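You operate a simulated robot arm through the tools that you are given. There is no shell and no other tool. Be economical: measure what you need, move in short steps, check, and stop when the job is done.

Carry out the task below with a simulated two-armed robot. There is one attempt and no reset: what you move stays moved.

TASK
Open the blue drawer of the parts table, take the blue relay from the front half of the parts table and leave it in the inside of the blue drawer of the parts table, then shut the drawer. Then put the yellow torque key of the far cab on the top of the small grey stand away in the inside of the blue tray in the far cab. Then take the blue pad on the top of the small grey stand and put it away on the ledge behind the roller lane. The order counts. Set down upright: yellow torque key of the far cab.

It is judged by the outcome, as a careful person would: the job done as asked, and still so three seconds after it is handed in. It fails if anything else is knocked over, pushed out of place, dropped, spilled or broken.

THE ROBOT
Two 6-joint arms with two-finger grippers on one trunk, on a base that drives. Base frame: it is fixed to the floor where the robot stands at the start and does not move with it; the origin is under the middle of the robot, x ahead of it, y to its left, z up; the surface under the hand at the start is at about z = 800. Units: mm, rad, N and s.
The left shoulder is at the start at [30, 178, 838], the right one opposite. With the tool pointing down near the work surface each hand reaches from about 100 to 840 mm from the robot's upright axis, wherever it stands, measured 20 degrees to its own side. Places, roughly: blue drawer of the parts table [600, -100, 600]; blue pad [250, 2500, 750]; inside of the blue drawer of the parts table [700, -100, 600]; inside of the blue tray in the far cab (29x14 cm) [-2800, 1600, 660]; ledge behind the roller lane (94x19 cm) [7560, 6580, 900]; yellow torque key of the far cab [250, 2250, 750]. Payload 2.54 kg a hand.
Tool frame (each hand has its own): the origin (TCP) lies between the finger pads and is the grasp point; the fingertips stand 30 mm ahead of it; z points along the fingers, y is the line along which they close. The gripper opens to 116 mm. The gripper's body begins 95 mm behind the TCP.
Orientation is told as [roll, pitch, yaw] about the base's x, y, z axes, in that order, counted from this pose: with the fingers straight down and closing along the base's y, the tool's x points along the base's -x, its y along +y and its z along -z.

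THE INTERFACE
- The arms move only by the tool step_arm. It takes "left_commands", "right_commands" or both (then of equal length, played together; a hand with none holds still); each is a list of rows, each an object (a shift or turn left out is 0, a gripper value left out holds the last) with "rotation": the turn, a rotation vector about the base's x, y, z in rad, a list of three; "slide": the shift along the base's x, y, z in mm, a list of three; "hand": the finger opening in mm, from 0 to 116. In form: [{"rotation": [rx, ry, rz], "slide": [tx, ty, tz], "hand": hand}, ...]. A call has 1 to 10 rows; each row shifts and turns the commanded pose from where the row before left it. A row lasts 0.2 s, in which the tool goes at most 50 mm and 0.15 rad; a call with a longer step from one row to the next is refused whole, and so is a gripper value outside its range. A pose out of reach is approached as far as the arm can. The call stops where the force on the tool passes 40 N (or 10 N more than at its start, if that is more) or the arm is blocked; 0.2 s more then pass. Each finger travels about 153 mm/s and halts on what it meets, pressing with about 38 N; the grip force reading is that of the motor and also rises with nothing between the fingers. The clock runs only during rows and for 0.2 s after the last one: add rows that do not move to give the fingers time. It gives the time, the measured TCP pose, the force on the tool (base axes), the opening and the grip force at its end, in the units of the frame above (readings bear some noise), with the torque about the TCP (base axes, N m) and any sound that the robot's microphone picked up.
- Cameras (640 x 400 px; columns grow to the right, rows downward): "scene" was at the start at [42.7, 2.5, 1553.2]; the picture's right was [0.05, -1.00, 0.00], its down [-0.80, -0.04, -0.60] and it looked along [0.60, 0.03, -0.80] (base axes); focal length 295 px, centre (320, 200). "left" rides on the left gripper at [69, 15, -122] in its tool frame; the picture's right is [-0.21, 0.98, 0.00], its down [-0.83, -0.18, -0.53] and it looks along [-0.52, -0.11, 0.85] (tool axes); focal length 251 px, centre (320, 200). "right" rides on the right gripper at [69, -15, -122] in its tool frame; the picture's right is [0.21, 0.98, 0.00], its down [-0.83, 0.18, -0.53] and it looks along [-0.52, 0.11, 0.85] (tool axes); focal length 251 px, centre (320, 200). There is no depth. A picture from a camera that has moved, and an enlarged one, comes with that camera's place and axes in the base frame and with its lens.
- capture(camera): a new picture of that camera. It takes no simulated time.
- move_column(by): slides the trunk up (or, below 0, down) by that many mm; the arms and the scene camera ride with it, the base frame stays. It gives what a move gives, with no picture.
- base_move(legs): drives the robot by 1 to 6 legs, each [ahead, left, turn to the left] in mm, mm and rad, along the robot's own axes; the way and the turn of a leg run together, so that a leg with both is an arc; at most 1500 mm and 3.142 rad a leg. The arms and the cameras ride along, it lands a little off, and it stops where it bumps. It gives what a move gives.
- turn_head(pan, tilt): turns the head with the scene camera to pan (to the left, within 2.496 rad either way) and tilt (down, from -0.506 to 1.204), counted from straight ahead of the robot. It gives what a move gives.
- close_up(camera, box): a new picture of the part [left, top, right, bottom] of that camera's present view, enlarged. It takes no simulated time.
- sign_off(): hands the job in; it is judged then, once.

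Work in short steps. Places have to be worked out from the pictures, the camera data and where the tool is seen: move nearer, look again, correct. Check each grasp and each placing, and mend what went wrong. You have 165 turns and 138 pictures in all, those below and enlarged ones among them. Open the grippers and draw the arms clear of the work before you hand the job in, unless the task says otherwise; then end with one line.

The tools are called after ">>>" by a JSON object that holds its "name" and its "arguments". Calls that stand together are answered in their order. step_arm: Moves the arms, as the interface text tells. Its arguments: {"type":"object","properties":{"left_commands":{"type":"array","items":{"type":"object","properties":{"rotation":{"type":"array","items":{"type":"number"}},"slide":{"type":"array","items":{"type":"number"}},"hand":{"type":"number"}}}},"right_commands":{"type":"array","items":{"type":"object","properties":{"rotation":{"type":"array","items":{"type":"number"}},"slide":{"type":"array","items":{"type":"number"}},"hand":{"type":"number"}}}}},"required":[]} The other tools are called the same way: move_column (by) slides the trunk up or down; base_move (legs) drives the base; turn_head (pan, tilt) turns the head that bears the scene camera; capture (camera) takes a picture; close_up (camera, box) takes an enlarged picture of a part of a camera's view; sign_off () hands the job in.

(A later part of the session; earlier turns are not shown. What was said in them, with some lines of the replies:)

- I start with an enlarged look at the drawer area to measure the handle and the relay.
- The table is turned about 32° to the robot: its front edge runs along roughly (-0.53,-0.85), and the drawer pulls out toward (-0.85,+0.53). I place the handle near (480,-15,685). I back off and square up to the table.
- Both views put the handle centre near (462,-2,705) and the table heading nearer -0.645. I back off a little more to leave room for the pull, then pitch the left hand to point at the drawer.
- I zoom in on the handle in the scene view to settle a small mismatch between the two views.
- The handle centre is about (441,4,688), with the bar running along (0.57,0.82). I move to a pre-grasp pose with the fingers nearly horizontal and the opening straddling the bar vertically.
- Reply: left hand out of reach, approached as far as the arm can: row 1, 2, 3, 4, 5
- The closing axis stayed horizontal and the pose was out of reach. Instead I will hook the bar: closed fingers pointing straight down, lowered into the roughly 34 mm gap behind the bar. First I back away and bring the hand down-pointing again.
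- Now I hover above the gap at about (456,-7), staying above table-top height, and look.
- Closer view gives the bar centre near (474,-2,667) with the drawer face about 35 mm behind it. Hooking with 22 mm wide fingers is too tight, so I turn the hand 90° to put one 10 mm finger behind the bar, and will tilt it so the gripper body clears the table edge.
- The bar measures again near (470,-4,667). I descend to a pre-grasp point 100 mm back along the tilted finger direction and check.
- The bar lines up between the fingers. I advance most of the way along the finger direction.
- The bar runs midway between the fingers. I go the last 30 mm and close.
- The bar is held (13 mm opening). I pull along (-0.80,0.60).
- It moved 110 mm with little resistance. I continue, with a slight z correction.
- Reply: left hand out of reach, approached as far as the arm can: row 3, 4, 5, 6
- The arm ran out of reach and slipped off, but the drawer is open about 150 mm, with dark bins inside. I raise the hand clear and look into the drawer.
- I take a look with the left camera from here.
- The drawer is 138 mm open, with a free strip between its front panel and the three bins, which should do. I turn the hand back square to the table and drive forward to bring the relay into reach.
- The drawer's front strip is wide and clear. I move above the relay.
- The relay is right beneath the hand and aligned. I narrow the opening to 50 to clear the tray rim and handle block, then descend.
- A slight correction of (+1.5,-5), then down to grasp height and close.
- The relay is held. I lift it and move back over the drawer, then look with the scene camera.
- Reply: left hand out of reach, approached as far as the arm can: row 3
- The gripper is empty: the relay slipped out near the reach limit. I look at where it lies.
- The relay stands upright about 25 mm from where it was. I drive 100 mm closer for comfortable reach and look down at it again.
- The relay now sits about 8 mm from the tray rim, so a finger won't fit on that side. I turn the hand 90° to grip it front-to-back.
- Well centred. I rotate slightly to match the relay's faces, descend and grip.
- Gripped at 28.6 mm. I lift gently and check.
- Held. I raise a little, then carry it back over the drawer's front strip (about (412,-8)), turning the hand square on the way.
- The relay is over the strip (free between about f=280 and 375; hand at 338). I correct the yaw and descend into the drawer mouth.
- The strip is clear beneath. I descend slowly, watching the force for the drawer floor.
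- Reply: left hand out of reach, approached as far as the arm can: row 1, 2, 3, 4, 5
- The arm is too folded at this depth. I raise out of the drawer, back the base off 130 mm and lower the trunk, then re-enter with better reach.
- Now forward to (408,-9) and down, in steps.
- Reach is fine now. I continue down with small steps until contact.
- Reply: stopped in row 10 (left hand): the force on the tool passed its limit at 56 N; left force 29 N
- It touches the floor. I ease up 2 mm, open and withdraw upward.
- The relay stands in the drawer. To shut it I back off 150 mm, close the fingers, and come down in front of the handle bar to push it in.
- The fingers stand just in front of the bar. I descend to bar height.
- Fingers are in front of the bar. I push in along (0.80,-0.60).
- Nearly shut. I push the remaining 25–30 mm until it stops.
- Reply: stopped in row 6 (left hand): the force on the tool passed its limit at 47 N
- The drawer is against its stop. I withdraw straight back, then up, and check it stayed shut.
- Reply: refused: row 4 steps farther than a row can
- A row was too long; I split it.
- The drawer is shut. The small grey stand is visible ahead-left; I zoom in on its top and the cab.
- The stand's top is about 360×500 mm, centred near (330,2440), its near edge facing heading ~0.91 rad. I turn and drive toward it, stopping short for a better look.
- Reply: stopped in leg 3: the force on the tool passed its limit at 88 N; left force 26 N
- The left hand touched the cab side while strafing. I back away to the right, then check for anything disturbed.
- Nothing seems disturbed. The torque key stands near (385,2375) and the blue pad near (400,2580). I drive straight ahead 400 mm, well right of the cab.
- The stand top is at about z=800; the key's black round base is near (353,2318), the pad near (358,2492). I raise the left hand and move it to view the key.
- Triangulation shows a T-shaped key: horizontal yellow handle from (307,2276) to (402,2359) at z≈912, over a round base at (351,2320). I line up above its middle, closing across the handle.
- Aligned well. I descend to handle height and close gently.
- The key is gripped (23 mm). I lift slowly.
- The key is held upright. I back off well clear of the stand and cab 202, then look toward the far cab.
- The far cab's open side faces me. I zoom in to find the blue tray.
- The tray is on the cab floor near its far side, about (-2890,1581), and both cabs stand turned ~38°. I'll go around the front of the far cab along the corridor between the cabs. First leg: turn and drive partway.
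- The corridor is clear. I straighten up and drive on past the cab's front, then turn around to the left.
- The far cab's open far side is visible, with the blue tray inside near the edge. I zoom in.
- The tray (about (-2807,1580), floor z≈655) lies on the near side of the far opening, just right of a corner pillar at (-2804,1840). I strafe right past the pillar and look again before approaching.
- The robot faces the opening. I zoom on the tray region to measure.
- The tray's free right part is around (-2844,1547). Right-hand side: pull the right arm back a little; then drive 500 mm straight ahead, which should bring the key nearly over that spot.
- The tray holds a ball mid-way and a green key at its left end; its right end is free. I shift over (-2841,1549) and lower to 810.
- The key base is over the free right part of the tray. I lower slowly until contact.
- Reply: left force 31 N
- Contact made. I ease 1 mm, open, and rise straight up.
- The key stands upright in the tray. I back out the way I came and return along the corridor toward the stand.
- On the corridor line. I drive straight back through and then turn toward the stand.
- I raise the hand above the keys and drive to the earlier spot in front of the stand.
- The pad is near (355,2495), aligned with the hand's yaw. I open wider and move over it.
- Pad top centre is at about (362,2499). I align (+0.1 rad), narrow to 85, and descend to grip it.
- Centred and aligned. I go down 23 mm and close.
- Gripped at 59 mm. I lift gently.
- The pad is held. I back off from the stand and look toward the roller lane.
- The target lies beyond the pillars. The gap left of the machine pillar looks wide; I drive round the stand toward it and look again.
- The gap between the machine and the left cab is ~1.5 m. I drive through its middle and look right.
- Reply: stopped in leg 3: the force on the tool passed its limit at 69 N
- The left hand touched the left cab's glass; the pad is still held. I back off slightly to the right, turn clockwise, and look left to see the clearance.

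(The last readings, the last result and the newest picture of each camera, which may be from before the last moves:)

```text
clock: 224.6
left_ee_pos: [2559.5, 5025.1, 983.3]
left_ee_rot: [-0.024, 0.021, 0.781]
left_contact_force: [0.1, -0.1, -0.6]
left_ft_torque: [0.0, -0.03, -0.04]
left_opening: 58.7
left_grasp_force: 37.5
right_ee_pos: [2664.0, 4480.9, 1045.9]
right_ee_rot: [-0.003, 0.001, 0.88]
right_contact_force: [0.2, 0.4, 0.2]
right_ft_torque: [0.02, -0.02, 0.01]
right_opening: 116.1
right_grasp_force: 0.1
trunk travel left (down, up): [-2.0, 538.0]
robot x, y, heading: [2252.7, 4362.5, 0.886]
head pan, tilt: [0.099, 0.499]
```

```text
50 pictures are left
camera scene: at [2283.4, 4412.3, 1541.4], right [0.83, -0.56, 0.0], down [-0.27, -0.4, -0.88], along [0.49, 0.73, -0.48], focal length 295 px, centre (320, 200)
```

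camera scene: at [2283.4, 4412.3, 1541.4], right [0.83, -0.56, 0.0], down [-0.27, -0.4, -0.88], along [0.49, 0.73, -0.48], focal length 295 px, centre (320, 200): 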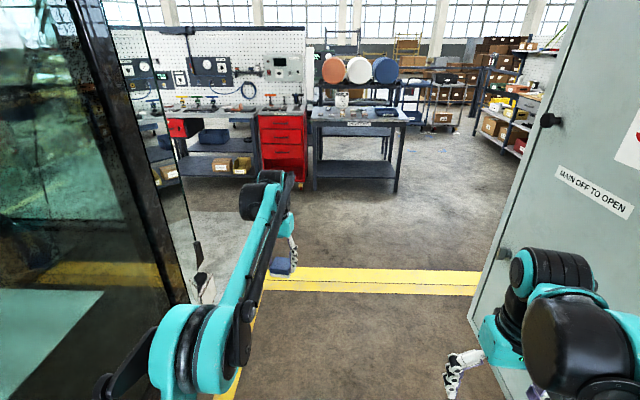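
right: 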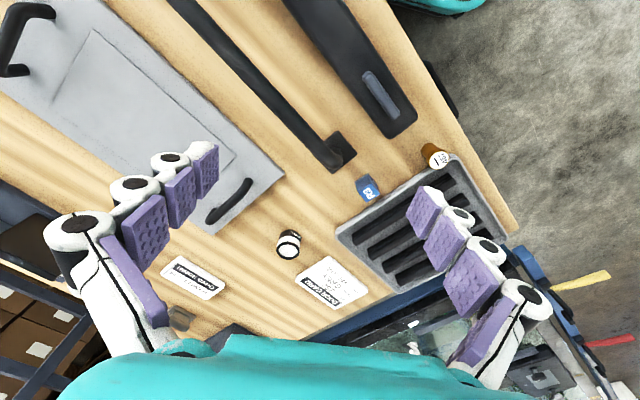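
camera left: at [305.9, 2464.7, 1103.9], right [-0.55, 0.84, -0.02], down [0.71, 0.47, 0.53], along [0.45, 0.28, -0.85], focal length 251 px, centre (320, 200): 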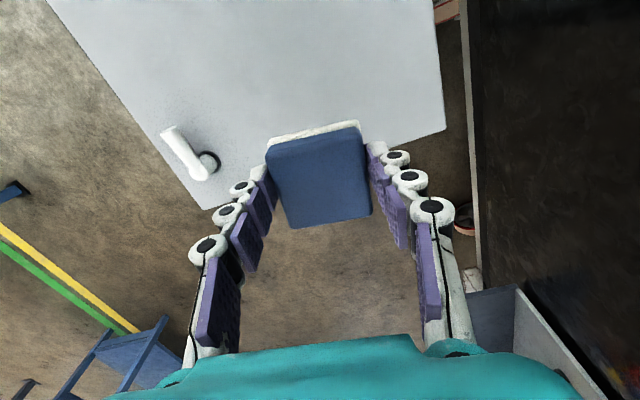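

There's an open glass door on the left and a cabinet on the right; straight ahead is clear. I go forward, keeping slightly right.

>>> {"name": "base_move", "arguments": {"legs": [[100, -60, 0], [1250, 0, 0]]}}

>>> {"name": "turn_head", "arguments": {"pan": -0.7, "tilt": 0.25}}

>>> {"name": "capture", "arguments": {"camera": "scene"}}

```text
clock: 231.8
left_ee_pos: [3452.6, 6058.1, 981.7]
left_ee_rot: [-0.024, 0.021, 0.798]
left_contact_force: [1.5, -0.7, -0.6]
left_ft_torque: [0.0, 0.02, 0.03]
left_opening: 58.6
left_grasp_force: 38.0
right_ee_pos: [3568.5, 5516.1, 1043.1]
right_ee_rot: [-0.003, 0.001, 0.899]
right_contact_force: [-0.2, -0.9, 0.1]
right_ft_torque: [0.01, 0.02, -0.02]
right_opening: 116.4
right_grasp_force: 0.1
trunk travel left (down, up): [-2.0, 538.0]
robot x, y, heading: [3160.7, 5387.9, 0.901]
head pan, tilt: [0.099, 0.499]
```

```text
clock: 233.0
left_ee_pos: [3452.8, 6057.4, 981.7]
left_ee_rot: [-0.023, 0.021, 0.799]
left_contact_force: [0.8, -0.1, -1.4]
left_ft_torque: [-0.03, 0.0, 0.01]
left_opening: 58.7
left_grasp_force: 37.9
right_ee_pos: [3568.5, 5515.7, 1044.9]
right_ee_rot: [-0.003, 0.002, 0.9]
right_contact_force: [0.7, 0.6, 0.9]
right_ft_torque: [0.02, 0.0, -0.01]
right_opening: 115.8
right_grasp_force: 0.0
trunk travel left (down, up): [-2.0, 538.0]
robot x, y, heading: [3160.5, 5390.1, 0.899]
head pan, tilt: [-0.7, 0.25]
```

```text
49 pictures are left
camera scene: at [3231.8, 5381.7, 1564.5], right [0.2, -0.98, 0.0], down [-0.24, -0.05, -0.97], along [0.95, 0.19, -0.25], focal length 295 px, centre (320, 200)
```

scene: 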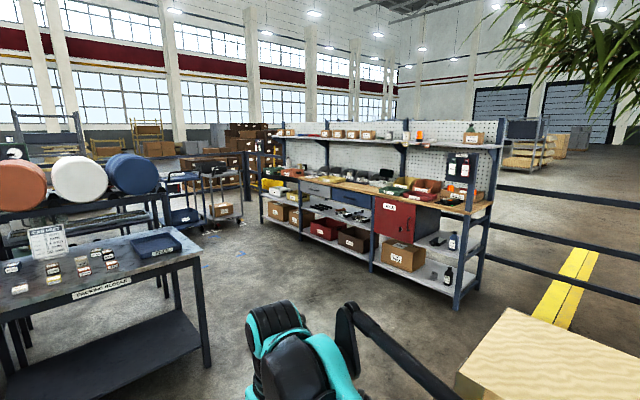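

I zoom in around where the ledge should appear.

>>> {"name": "close_up", "arguments": {"camera": "scene", "box": [120, 90, 400, 265]}}

```text
2.29 times, centred on (260, 178) of scene
camera zoom: at [3231.8, 5381.7, 1564.5], right [0.2, -0.98, 0.0], down [-0.24, -0.05, -0.97], along [0.95, 0.19, -0.25], focal length 674 px, centre (457, 251)
```

zoom: 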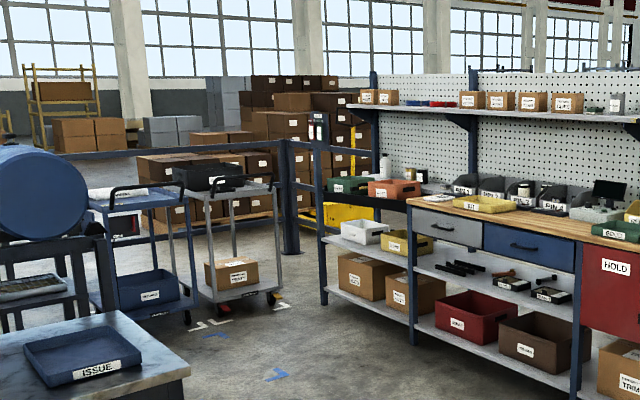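

The roller lane appears to be the left section of the shelving unit, front about (6890,6390)–(7490,7185). I go past the wooden box on the right and the issue table on the left.

>>> {"name": "base_move", "arguments": {"legs": [[0, 0, -0.75], [1300, 0, 0], [460, 0, 0], [0, 0, 0.4]]}}

>>> {"name": "turn_head", "arguments": {"pan": 0.0, "tilt": 0.3}}

>>> {"name": "capture", "arguments": {"camera": "scene"}}

```text
clock: 245.0
left_ee_pos: [5394.2, 6192.4, 982.2]
left_ee_rot: [-0.025, 0.021, 0.457]
left_contact_force: [-0.1, 0.4, -1.6]
left_ft_torque: [-0.05, -0.03, -0.01]
left_opening: 58.8
left_grasp_force: 37.7
right_ee_pos: [5319.4, 5643.7, 1044.4]
right_ee_rot: [-0.003, 0.0, 0.556]
right_contact_force: [-0.3, -0.3, 0.1]
right_ft_torque: [0.01, -0.02, -0.03]
right_opening: 116.0
right_grasp_force: 0.0
trunk travel left (down, up): [-2.0, 538.0]
robot x, y, heading: [4894.4, 5660.7, 0.554]
head pan, tilt: [-0.7, 0.25]
```

```text
clock: 246.1
left_ee_pos: [5395.1, 6190.6, 982.0]
left_ee_rot: [-0.024, 0.02, 0.456]
left_contact_force: [0.1, 0.2, 0.1]
left_ft_torque: [0.02, 0.0, 0.01]
left_opening: 58.8
left_grasp_force: 37.9
right_ee_pos: [5320.7, 5642.3, 1045.0]
right_ee_rot: [0.001, 0.0, 0.554]
right_contact_force: [0.7, 0.3, 0.1]
right_ft_torque: [-0.02, 0.03, 0.0]
right_opening: 116.1
right_grasp_force: 0.0
trunk travel left (down, up): [-2.0, 538.0]
robot x, y, heading: [4893.2, 5658.0, 0.556]
head pan, tilt: [0.0, 0.3]
```

```text
47 pictures are left
camera scene: at [4945.5, 5692.7, 1559.8], right [0.53, -0.85, 0.0], down [-0.25, -0.16, -0.96], along [0.81, 0.5, -0.3], focal length 295 px, centre (320, 200)
```

scene: 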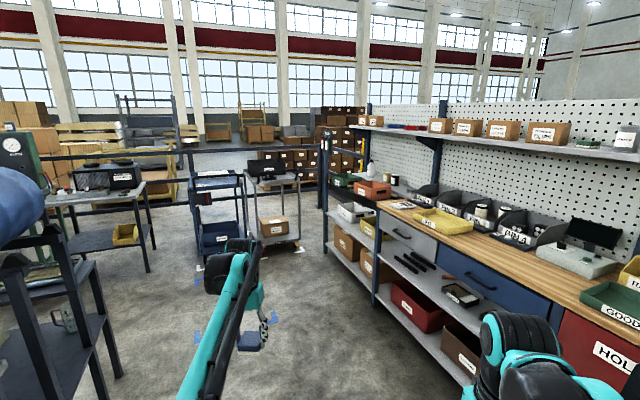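

I zoom on the left section of the shelving.

>>> {"name": "close_up", "arguments": {"camera": "scene", "box": [290, 100, 500, 240]}}

```text
2.86 times, centred on (395, 170) of scene
camera zoom: at [4945.5, 5692.7, 1559.8], right [0.53, -0.85, 0.0], down [-0.25, -0.16, -0.96], along [0.81, 0.5, -0.3], focal length 842 px, centre (106, 286)
```

zoom: 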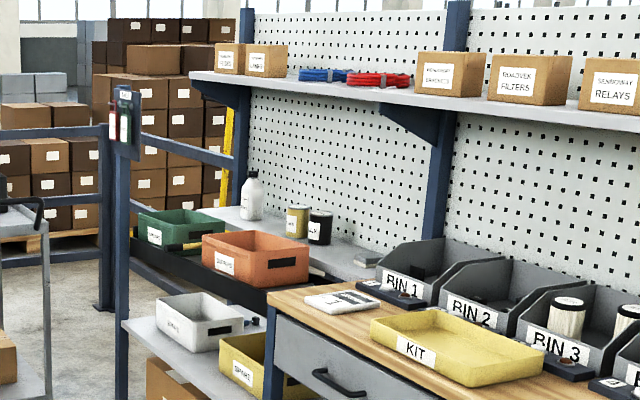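

The ledge is the grey strip behind the roller lane, holding a bottle at about (7723,6803) and cans near (7499,6547); there's ~27 cm free between them, at (7608,6670). I drive along the aisle, turn to face it, and look before approaching.

>>> {"name": "base_move", "arguments": {"legs": [[0, 0, 0.354], [1500, 0, 0], [0, 0, -1.57], [250, 0, 0]]}}

>>> {"name": "turn_head", "arguments": {"pan": 0.5, "tilt": 0.45}}

>>> {"name": "capture", "arguments": {"camera": "scene"}}

```text
clock: 259.8
left_ee_pos: [6694.8, 6455.3, 982.0]
left_ee_rot: [-0.024, 0.02, -0.718]
left_contact_force: [-0.3, -0.1, -1.8]
left_ft_torque: [0.0, 0.02, 0.01]
left_opening: 58.9
left_grasp_force: 37.8
right_ee_pos: [6161.4, 6311.6, 1043.5]
right_ee_rot: [-0.002, -0.003, -0.616]
right_contact_force: [-0.1, 0.2, -1.3]
right_ft_torque: [0.03, 0.04, -0.01]
right_opening: 116.0
right_grasp_force: 0.1
trunk travel left (down, up): [-2.0, 538.0]
robot x, y, heading: [6009.2, 6711.5, -0.622]
head pan, tilt: [0.0, 0.3]
```

```text
clock: 260.7
left_ee_pos: [6695.0, 6456.6, 982.2]
left_ee_rot: [-0.025, 0.02, -0.716]
left_contact_force: [0.1, 0.4, -0.3]
left_ft_torque: [-0.03, 0.01, 0.0]
left_opening: 58.9
left_grasp_force: 37.8
right_ee_pos: [6161.2, 6311.4, 1044.1]
right_ee_rot: [-0.002, 0.001, -0.617]
right_contact_force: [0.0, -0.8, -0.9]
right_ft_torque: [-0.02, -0.02, 0.0]
right_opening: 116.0
right_grasp_force: 0.0
trunk travel left (down, up): [-2.0, 538.0]
robot x, y, heading: [6008.2, 6714.9, -0.616]
head pan, tilt: [0.499, 0.45]
```

```text
45 pictures are left
camera scene: at [6075.5, 6717.4, 1545.9], right [-0.12, -0.99, 0.0], down [-0.43, 0.05, -0.9], along [0.89, -0.11, -0.44], focal length 295 px, centre (320, 200)
```

scene: 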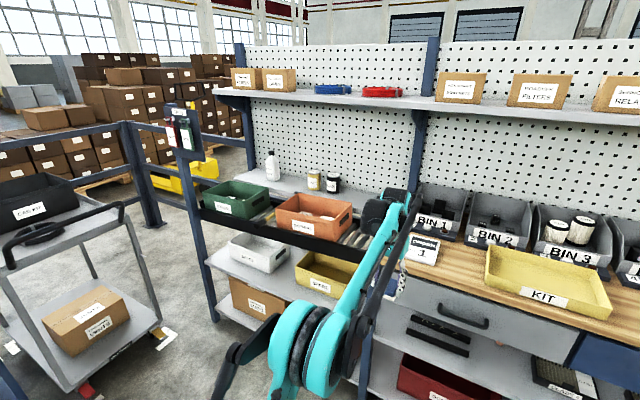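

I measure the ledge and neighbours with a zoom.

>>> {"name": "close_up", "arguments": {"camera": "scene", "box": [190, 60, 440, 240]}}

```text
2.22 times, centred on (315, 150) of scene
camera zoom: at [6075.5, 6717.4, 1545.9], right [-0.12, -0.99, 0.0], down [-0.43, 0.05, -0.9], along [0.89, -0.11, -0.44], focal length 655 px, centre (331, 311)
```

zoom: 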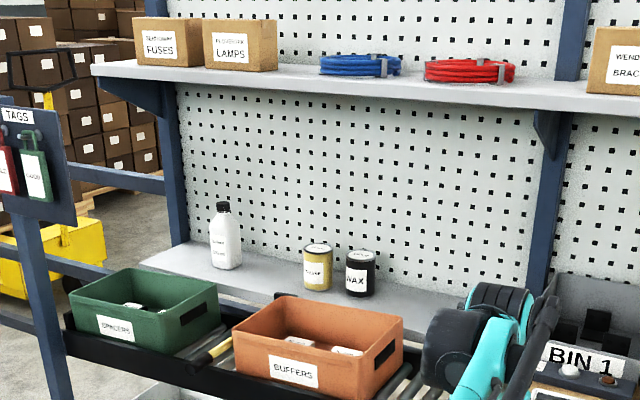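

I raise the trunk 60 mm, straighten, and strafe left until the hand is in line with the free gap (g≈9920).

>>> {"name": "move_column", "arguments": {"by": 60}}

>>> {"name": "base_move", "arguments": {"legs": [[0, 0, -0.042], [0, 700, 0]]}}

>>> {"name": "turn_head", "arguments": {"pan": 0.15, "tilt": 0.45}}

>>> {"name": "capture", "arguments": {"camera": "scene"}}

```text
clock: 261.7
left_ee_pos: [6694.4, 6457.3, 1041.5]
left_ee_rot: [-0.024, 0.02, -0.717]
left_contact_force: [0.5, 0.0, -1.0]
left_ft_torque: [-0.02, 0.03, 0.02]
left_opening: 58.8
left_grasp_force: 38.3
right_ee_pos: [6160.8, 6311.7, 1104.8]
right_ee_rot: [-0.002, 0.001, -0.616]
right_contact_force: [-0.2, -0.4, 0.2]
right_ft_torque: [0.02, 0.0, 0.02]
right_opening: 115.9
right_grasp_force: 0.1
trunk travel left (down, up): [-62.0, 478.0]
robot x, y, heading: [6010.1, 6709.6, -0.614]
head pan, tilt: [0.499, 0.45]
```

```text
clock: 265.9
left_ee_pos: [7102.9, 6967.1, 1041.8]
left_ee_rot: [-0.025, 0.021, -0.764]
left_contact_force: [0.3, 0.4, -1.4]
left_ft_torque: [-0.02, -0.02, 0.01]
left_opening: 58.5
left_grasp_force: 38.3
right_ee_pos: [6563.1, 6848.4, 1104.9]
right_ee_rot: [-0.001, 0.0, -0.664]
right_contact_force: [0.4, 0.0, -0.9]
right_ft_torque: [0.0, 0.02, 0.0]
right_opening: 116.1
right_grasp_force: 0.0
trunk travel left (down, up): [-62.0, 478.0]
robot x, y, heading: [6429.5, 7253.2, -0.663]
head pan, tilt: [0.499, 0.45]
```

```text
clock: 266.7
left_ee_pos: [7102.9, 6967.4, 1041.4]
left_ee_rot: [-0.025, 0.019, -0.764]
left_contact_force: [-0.5, -0.3, -0.2]
left_ft_torque: [0.02, -0.02, -0.03]
left_opening: 59.0
left_grasp_force: 38.4
right_ee_pos: [6562.6, 6846.3, 1105.3]
right_ee_rot: [-0.004, 0.001, -0.664]
right_contact_force: [0.1, 0.3, 0.0]
right_ft_torque: [-0.03, -0.02, -0.01]
right_opening: 116.1
right_grasp_force: 0.1
trunk travel left (down, up): [-62.0, 478.0]
robot x, y, heading: [6431.2, 7255.8, -0.665]
head pan, tilt: [0.15, 0.45]
```

```text
43 pictures are left
camera scene: at [6486.2, 7226.2, 1605.9], right [-0.49, -0.87, 0.0], down [-0.38, 0.21, -0.9], along [0.78, -0.44, -0.44], focal length 295 px, centre (320, 200)
```

scene: 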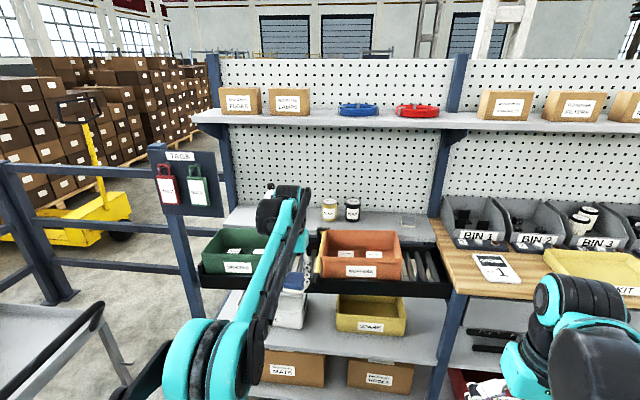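

I zoom on the gap once more for refined positions.

>>> {"name": "close_up", "arguments": {"camera": "scene", "box": [200, 170, 460, 320]}}

```text
2.46 times, centred on (330, 245) of scene
camera zoom: at [6486.2, 7226.2, 1605.9], right [-0.49, -0.87, 0.0], down [-0.38, 0.21, -0.9], along [0.78, -0.44, -0.44], focal length 726 px, centre (295, 89)
```

zoom: 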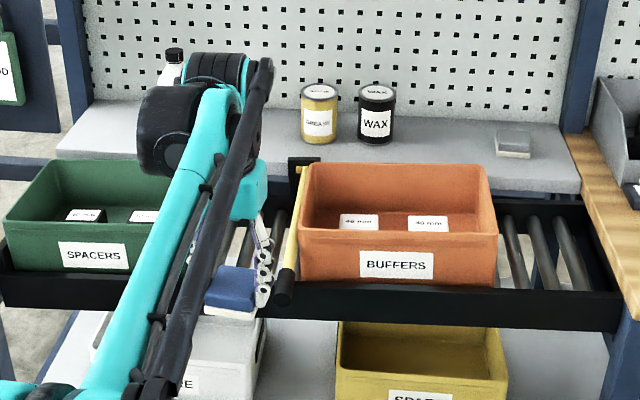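

Ledge spans f≈1796–1966 and the gap centre is at g≈9925. I lower the hand slightly to stay clear of the upper shelf, strafe 85 mm left and advance 420 mm.

>>> {"name": "step_arm", "arguments": {"left_commands": [{"slide": [0, 0, -14], "rotation": [0, 0, 0.05]}, {"slide": [0, 0, -14], "rotation": [0, 0, 0.05]}]}}

>>> {"name": "base_move", "arguments": {"legs": [[0, 85, 0], [420, 0, 0]]}}

>>> {"name": "capture", "arguments": {"camera": "left"}}

>>> {"name": "capture", "arguments": {"camera": "scene"}}

```text
clock: 267.3
left_ee_pos: [7101.7, 6968.2, 1013.4]
left_ee_rot: [-0.025, 0.02, -0.663]
left_contact_force: [-0.7, 0.5, -0.2]
left_ft_torque: [0.05, 0.02, -0.02]
left_opening: 58.7
left_grasp_force: 38.4
right_ee_pos: [6562.5, 6846.9, 1105.8]
right_ee_rot: [-0.002, 0.0, -0.662]
right_contact_force: [0.5, 0.6, -0.4]
right_ft_torque: [0.02, 0.0, 0.0]
right_opening: 116.2
right_grasp_force: 0.1
trunk travel left (down, up): [-62.0, 478.0]
robot x, y, heading: [6432.8, 7250.7, -0.662]
head pan, tilt: [0.15, 0.45]
```

```text
clock: 270.6
left_ee_pos: [7483.6, 6768.3, 1013.5]
left_ee_rot: [-0.025, 0.022, -0.669]
left_contact_force: [0.3, -0.8, -1.6]
left_ft_torque: [0.03, 0.06, 0.02]
left_opening: 58.9
left_grasp_force: 38.0
right_ee_pos: [6943.5, 6652.7, 1104.9]
right_ee_rot: [0.0, -0.001, -0.67]
right_contact_force: [0.2, -0.3, -0.9]
right_ft_torque: [0.03, 0.02, -0.02]
right_opening: 116.0
right_grasp_force: 0.1
trunk travel left (down, up): [-62.0, 478.0]
robot x, y, heading: [6814.0, 7066.0, -0.668]
head pan, tilt: [0.15, 0.45]
```

```text
41 pictures are left
camera left: at [7443.1, 6824.2, 1137.4], right [0.77, 0.63, -0.03], down [0.55, -0.65, 0.52], along [0.31, -0.42, -0.85], focal length 251 px, centre (320, 200)
```

left: 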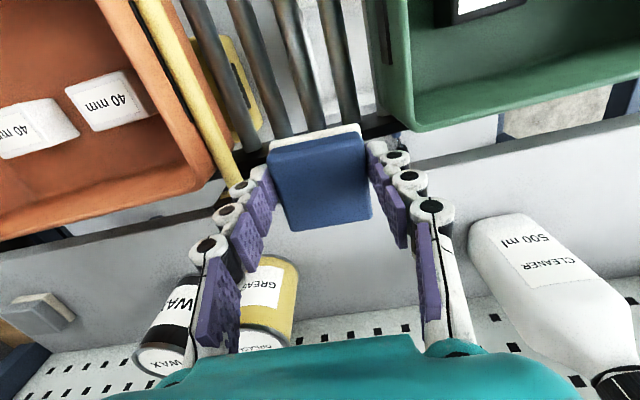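

```text
40 pictures are left
camera scene: at [6869.4, 7031.8, 1605.8], right [-0.5, -0.87, 0.0], down [-0.38, 0.22, -0.9], along [0.78, -0.45, -0.44], focal length 295 px, centre (320, 200)
```

scene: 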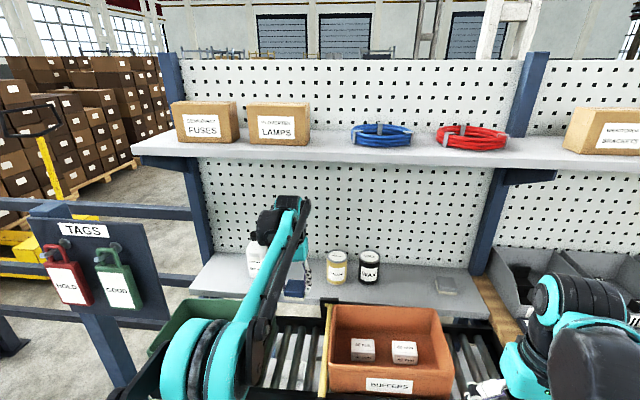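

The gap is clear: can edge at g≈9819, bottle edge ≈10040. I drive 65 mm more, then shift the hand (+~27 mm f, +15 g).

>>> {"name": "base_move", "arguments": {"legs": [[65, 0, 0]]}}

>>> {"name": "capture", "arguments": {"camera": "left"}}

```text
clock: 271.6
left_ee_pos: [7533.4, 6726.9, 1013.2]
left_ee_rot: [-0.024, 0.024, -0.671]
left_contact_force: [0.4, 0.4, -1.0]
left_ft_torque: [0.03, 0.06, 0.01]
left_opening: 58.9
left_grasp_force: 37.7
right_ee_pos: [6993.9, 6612.6, 1104.7]
right_ee_rot: [-0.002, 0.001, -0.672]
right_contact_force: [0.4, -1.4, 0.8]
right_ft_torque: [0.06, 0.06, 0.03]
right_opening: 115.9
right_grasp_force: 0.1
trunk travel left (down, up): [-62.0, 478.0]
robot x, y, heading: [6862.1, 7025.1, -0.667]
head pan, tilt: [0.15, 0.45]
```

```text
39 pictures are left
camera left: at [7493.9, 6782.6, 1136.8], right [0.78, 0.63, -0.03], down [0.55, -0.65, 0.52], along [0.31, -0.42, -0.85], focal length 251 px, centre (320, 200)
```

left: 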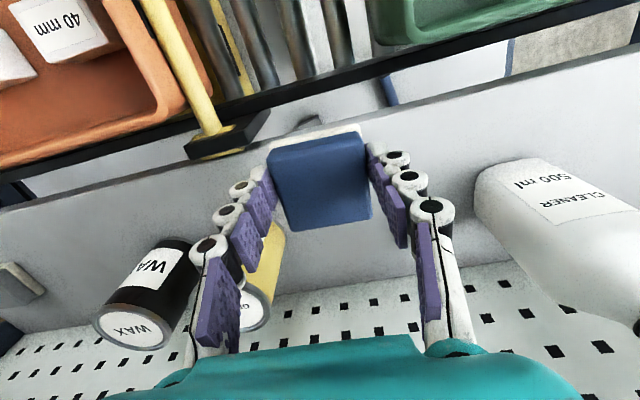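

I shift to the gap centre (+27 f, +36 g) and lower toward the ledge.

>>> {"name": "step_arm", "arguments": {"left_commands": [{"slide": [22, 6, 0]}, {"slide": [22, 6, 0]}, {"slide": [0, 0, -20]}, {"slide": [0, 0, -20]}, {}]}}

>>> {"name": "capture", "arguments": {"camera": "left"}}

>>> {"name": "close_up", "arguments": {"camera": "scene", "box": [180, 180, 440, 360]}}

```text
clock: 272.8
left_ee_pos: [7576.9, 6739.4, 975.5]
left_ee_rot: [-0.023, 0.023, -0.672]
left_contact_force: [-0.2, 0.1, -0.6]
left_ft_torque: [-0.02, -0.02, 0.03]
left_opening: 58.6
left_grasp_force: 37.9
right_ee_pos: [6991.9, 6612.8, 1104.2]
right_ee_rot: [-0.002, 0.0, -0.672]
right_contact_force: [-0.3, -0.2, -0.6]
right_ft_torque: [-0.01, 0.01, -0.02]
right_opening: 116.1
right_grasp_force: 0.1
trunk travel left (down, up): [-62.0, 478.0]
robot x, y, heading: [6864.3, 7024.6, -0.67]
head pan, tilt: [0.15, 0.45]
```

```text
38 pictures are left
camera left: at [7538.0, 6795.5, 1098.1], right [0.78, 0.63, -0.03], down [0.55, -0.65, 0.52], along [0.31, -0.42, -0.85], focal length 251 px, centre (320, 200)
```

left: 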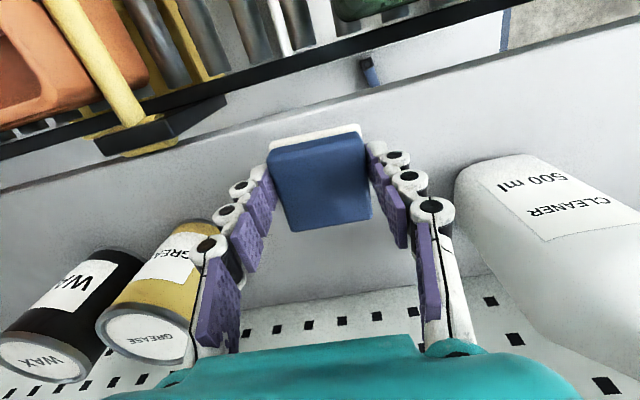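

```text
2.22 times, centred on (310, 270) of scene
camera zoom: at [6918.9, 6992.4, 1605.9], right [-0.5, -0.87, 0.0], down [-0.38, 0.22, -0.9], along [0.78, -0.45, -0.44], focal length 655 px, centre (342, 44)
```

zoom: 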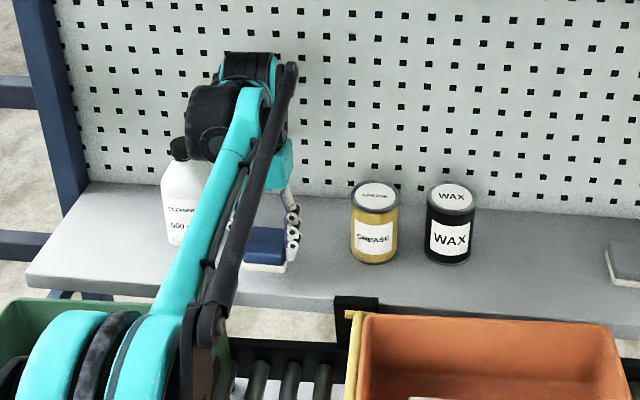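

The pad hovers over the ledge between bottle and cans. I lower slowly to contact.

>>> {"name": "step_arm", "arguments": {"left_commands": [{"slide": [0, 0, -10]}, {"slide": [0, 0, -8]}, {"slide": [0, 0, -5]}, {"slide": [0, 0, -4]}, {"slide": [0, 0, -3]}, {"slide": [0, 0, -3]}, {"slide": [0, 0, -3]}]}}

```text
clock: 274.4
left_ee_pos: [7574.8, 6740.1, 939.8]
left_ee_rot: [-0.025, 0.017, -0.674]
left_contact_force: [7.8, -4.5, 29.5]
left_ft_torque: [0.01, -0.39, -0.07]
left_opening: 59.2
left_grasp_force: 38.0
right_ee_pos: [6991.3, 6611.7, 1105.9]
right_ee_rot: [-0.001, -0.004, -0.672]
right_contact_force: [0.3, -0.1, 0.6]
right_ft_torque: [0.05, 0.0, -0.03]
right_opening: 116.0
right_grasp_force: 0.1
trunk travel left (down, up): [-62.0, 478.0]
robot x, y, heading: [6863.9, 7019.0, -0.671]
head pan, tilt: [0.15, 0.45]
```

Contact at z=940 as expected. I ease up 1 mm, open, and rise.

>>> {"name": "step_arm", "arguments": {"left_commands": [{"slide": [0, 0, 1]}, {"hand": 82}, {}, {"slide": [0, 0, 15]}, {"slide": [0, 0, 25]}, {"slide": [0, 0, 30]}, {}]}}

>>> {"name": "capture", "arguments": {"camera": "left"}}

```text
clock: 276.0
left_ee_pos: [7577.7, 6739.5, 1008.7]
left_ee_rot: [-0.025, 0.02, -0.672]
left_contact_force: [-0.5, -0.3, 0.5]
left_ft_torque: [-0.03, 0.0, -0.02]
left_opening: 81.9
left_grasp_force: 0.0
right_ee_pos: [6992.9, 6612.2, 1104.3]
right_ee_rot: [-0.002, 0.001, -0.673]
right_contact_force: [-0.4, -0.4, -1.0]
right_ft_torque: [0.01, -0.02, -0.02]
right_opening: 116.2
right_grasp_force: 0.1
trunk travel left (down, up): [-62.0, 478.0]
robot x, y, heading: [6863.3, 7019.1, -0.668]
head pan, tilt: [0.15, 0.45]
```

```text
36 pictures are left
camera left: at [7537.9, 6796.0, 1132.4], right [0.78, 0.63, -0.03], down [0.55, -0.65, 0.52], along [0.31, -0.42, -0.85], focal length 251 px, centre (320, 200)
```

left: 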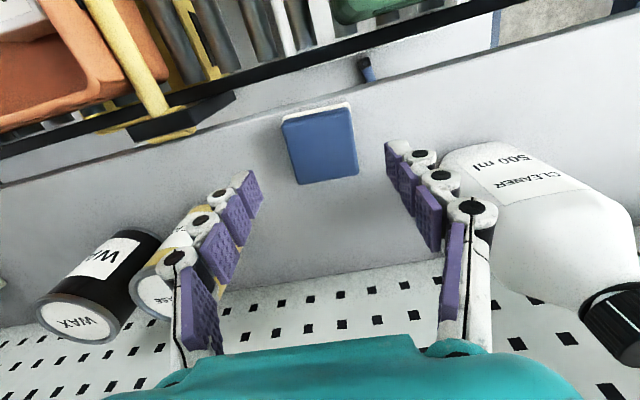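

The pad rests squarely on the ledge. I drive straight back to clear the lane and take a last look.

>>> {"name": "base_move", "arguments": {"legs": [[-450, 0, 0]]}}

>>> {"name": "close_up", "arguments": {"camera": "scene", "box": [180, 120, 460, 320]}}

```text
clock: 278.7
left_ee_pos: [7232.8, 7013.9, 1008.8]
left_ee_rot: [-0.025, 0.021, -0.673]
left_contact_force: [0.5, 0.6, 0.1]
left_ft_torque: [-0.02, -0.02, -0.03]
left_opening: 81.8
left_grasp_force: 0.1
right_ee_pos: [6646.1, 6886.8, 1105.0]
right_ee_rot: [-0.002, -0.001, -0.673]
right_contact_force: [0.0, -0.3, -0.1]
right_ft_torque: [-0.05, -0.02, -0.03]
right_opening: 116.0
right_grasp_force: 0.0
trunk travel left (down, up): [-62.0, 478.0]
robot x, y, heading: [6518.8, 7291.4, -0.673]
head pan, tilt: [0.15, 0.45]
```

```text
2.00 times, centred on (320, 220) of scene
camera zoom: at [6573.8, 7266.7, 1605.9], right [-0.5, -0.87, 0.0], down [-0.38, 0.22, -0.9], along [0.78, -0.45, -0.43], focal length 590 px, centre (320, 160)
```

zoom: 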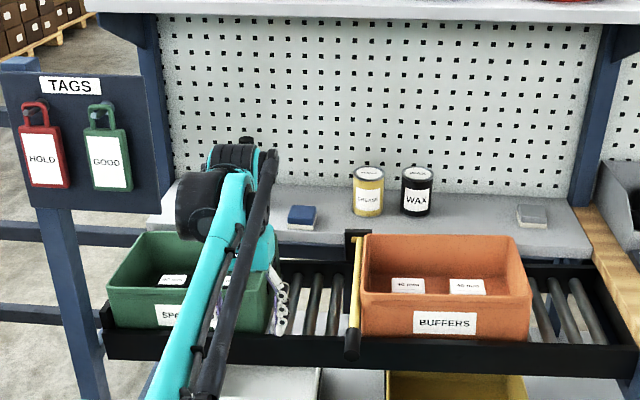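

The pad is on the ledge and everything around it is in place. I back off a bit more so the arms are clear.

>>> {"name": "base_move", "arguments": {"legs": [[-200, 0, 0]]}}

>>> {"name": "sign_off", "arguments": {}}

```text
clock: 280.3
left_ee_pos: [7075.4, 7138.0, 1010.2]
left_ee_rot: [-0.024, 0.02, -0.674]
left_contact_force: [-0.5, 0.6, -0.2]
left_ft_torque: [-0.01, -0.04, -0.01]
left_opening: 81.9
left_grasp_force: 0.0
right_ee_pos: [6489.7, 7012.3, 1104.9]
right_ee_rot: [-0.003, -0.003, -0.672]
right_contact_force: [-0.1, 0.5, 0.4]
right_ft_torque: [-0.06, -0.02, 0.01]
right_opening: 116.1
right_grasp_force: 0.0
trunk travel left (down, up): [-62.0, 478.0]
robot x, y, heading: [6365.9, 7423.0, -0.673]
head pan, tilt: [0.15, 0.45]
```

```text
The job is handed in.
```

The relay is in the shut blue drawer, the yellow torque key stands upright in the far cab's blue tray, and the blue pad is on the ledge behind the roller lane; on the way the relay slipped once and landed upright on the table, and the left hand bumped two cabs (88 N and 69 N) with no damage seen in the pictures.
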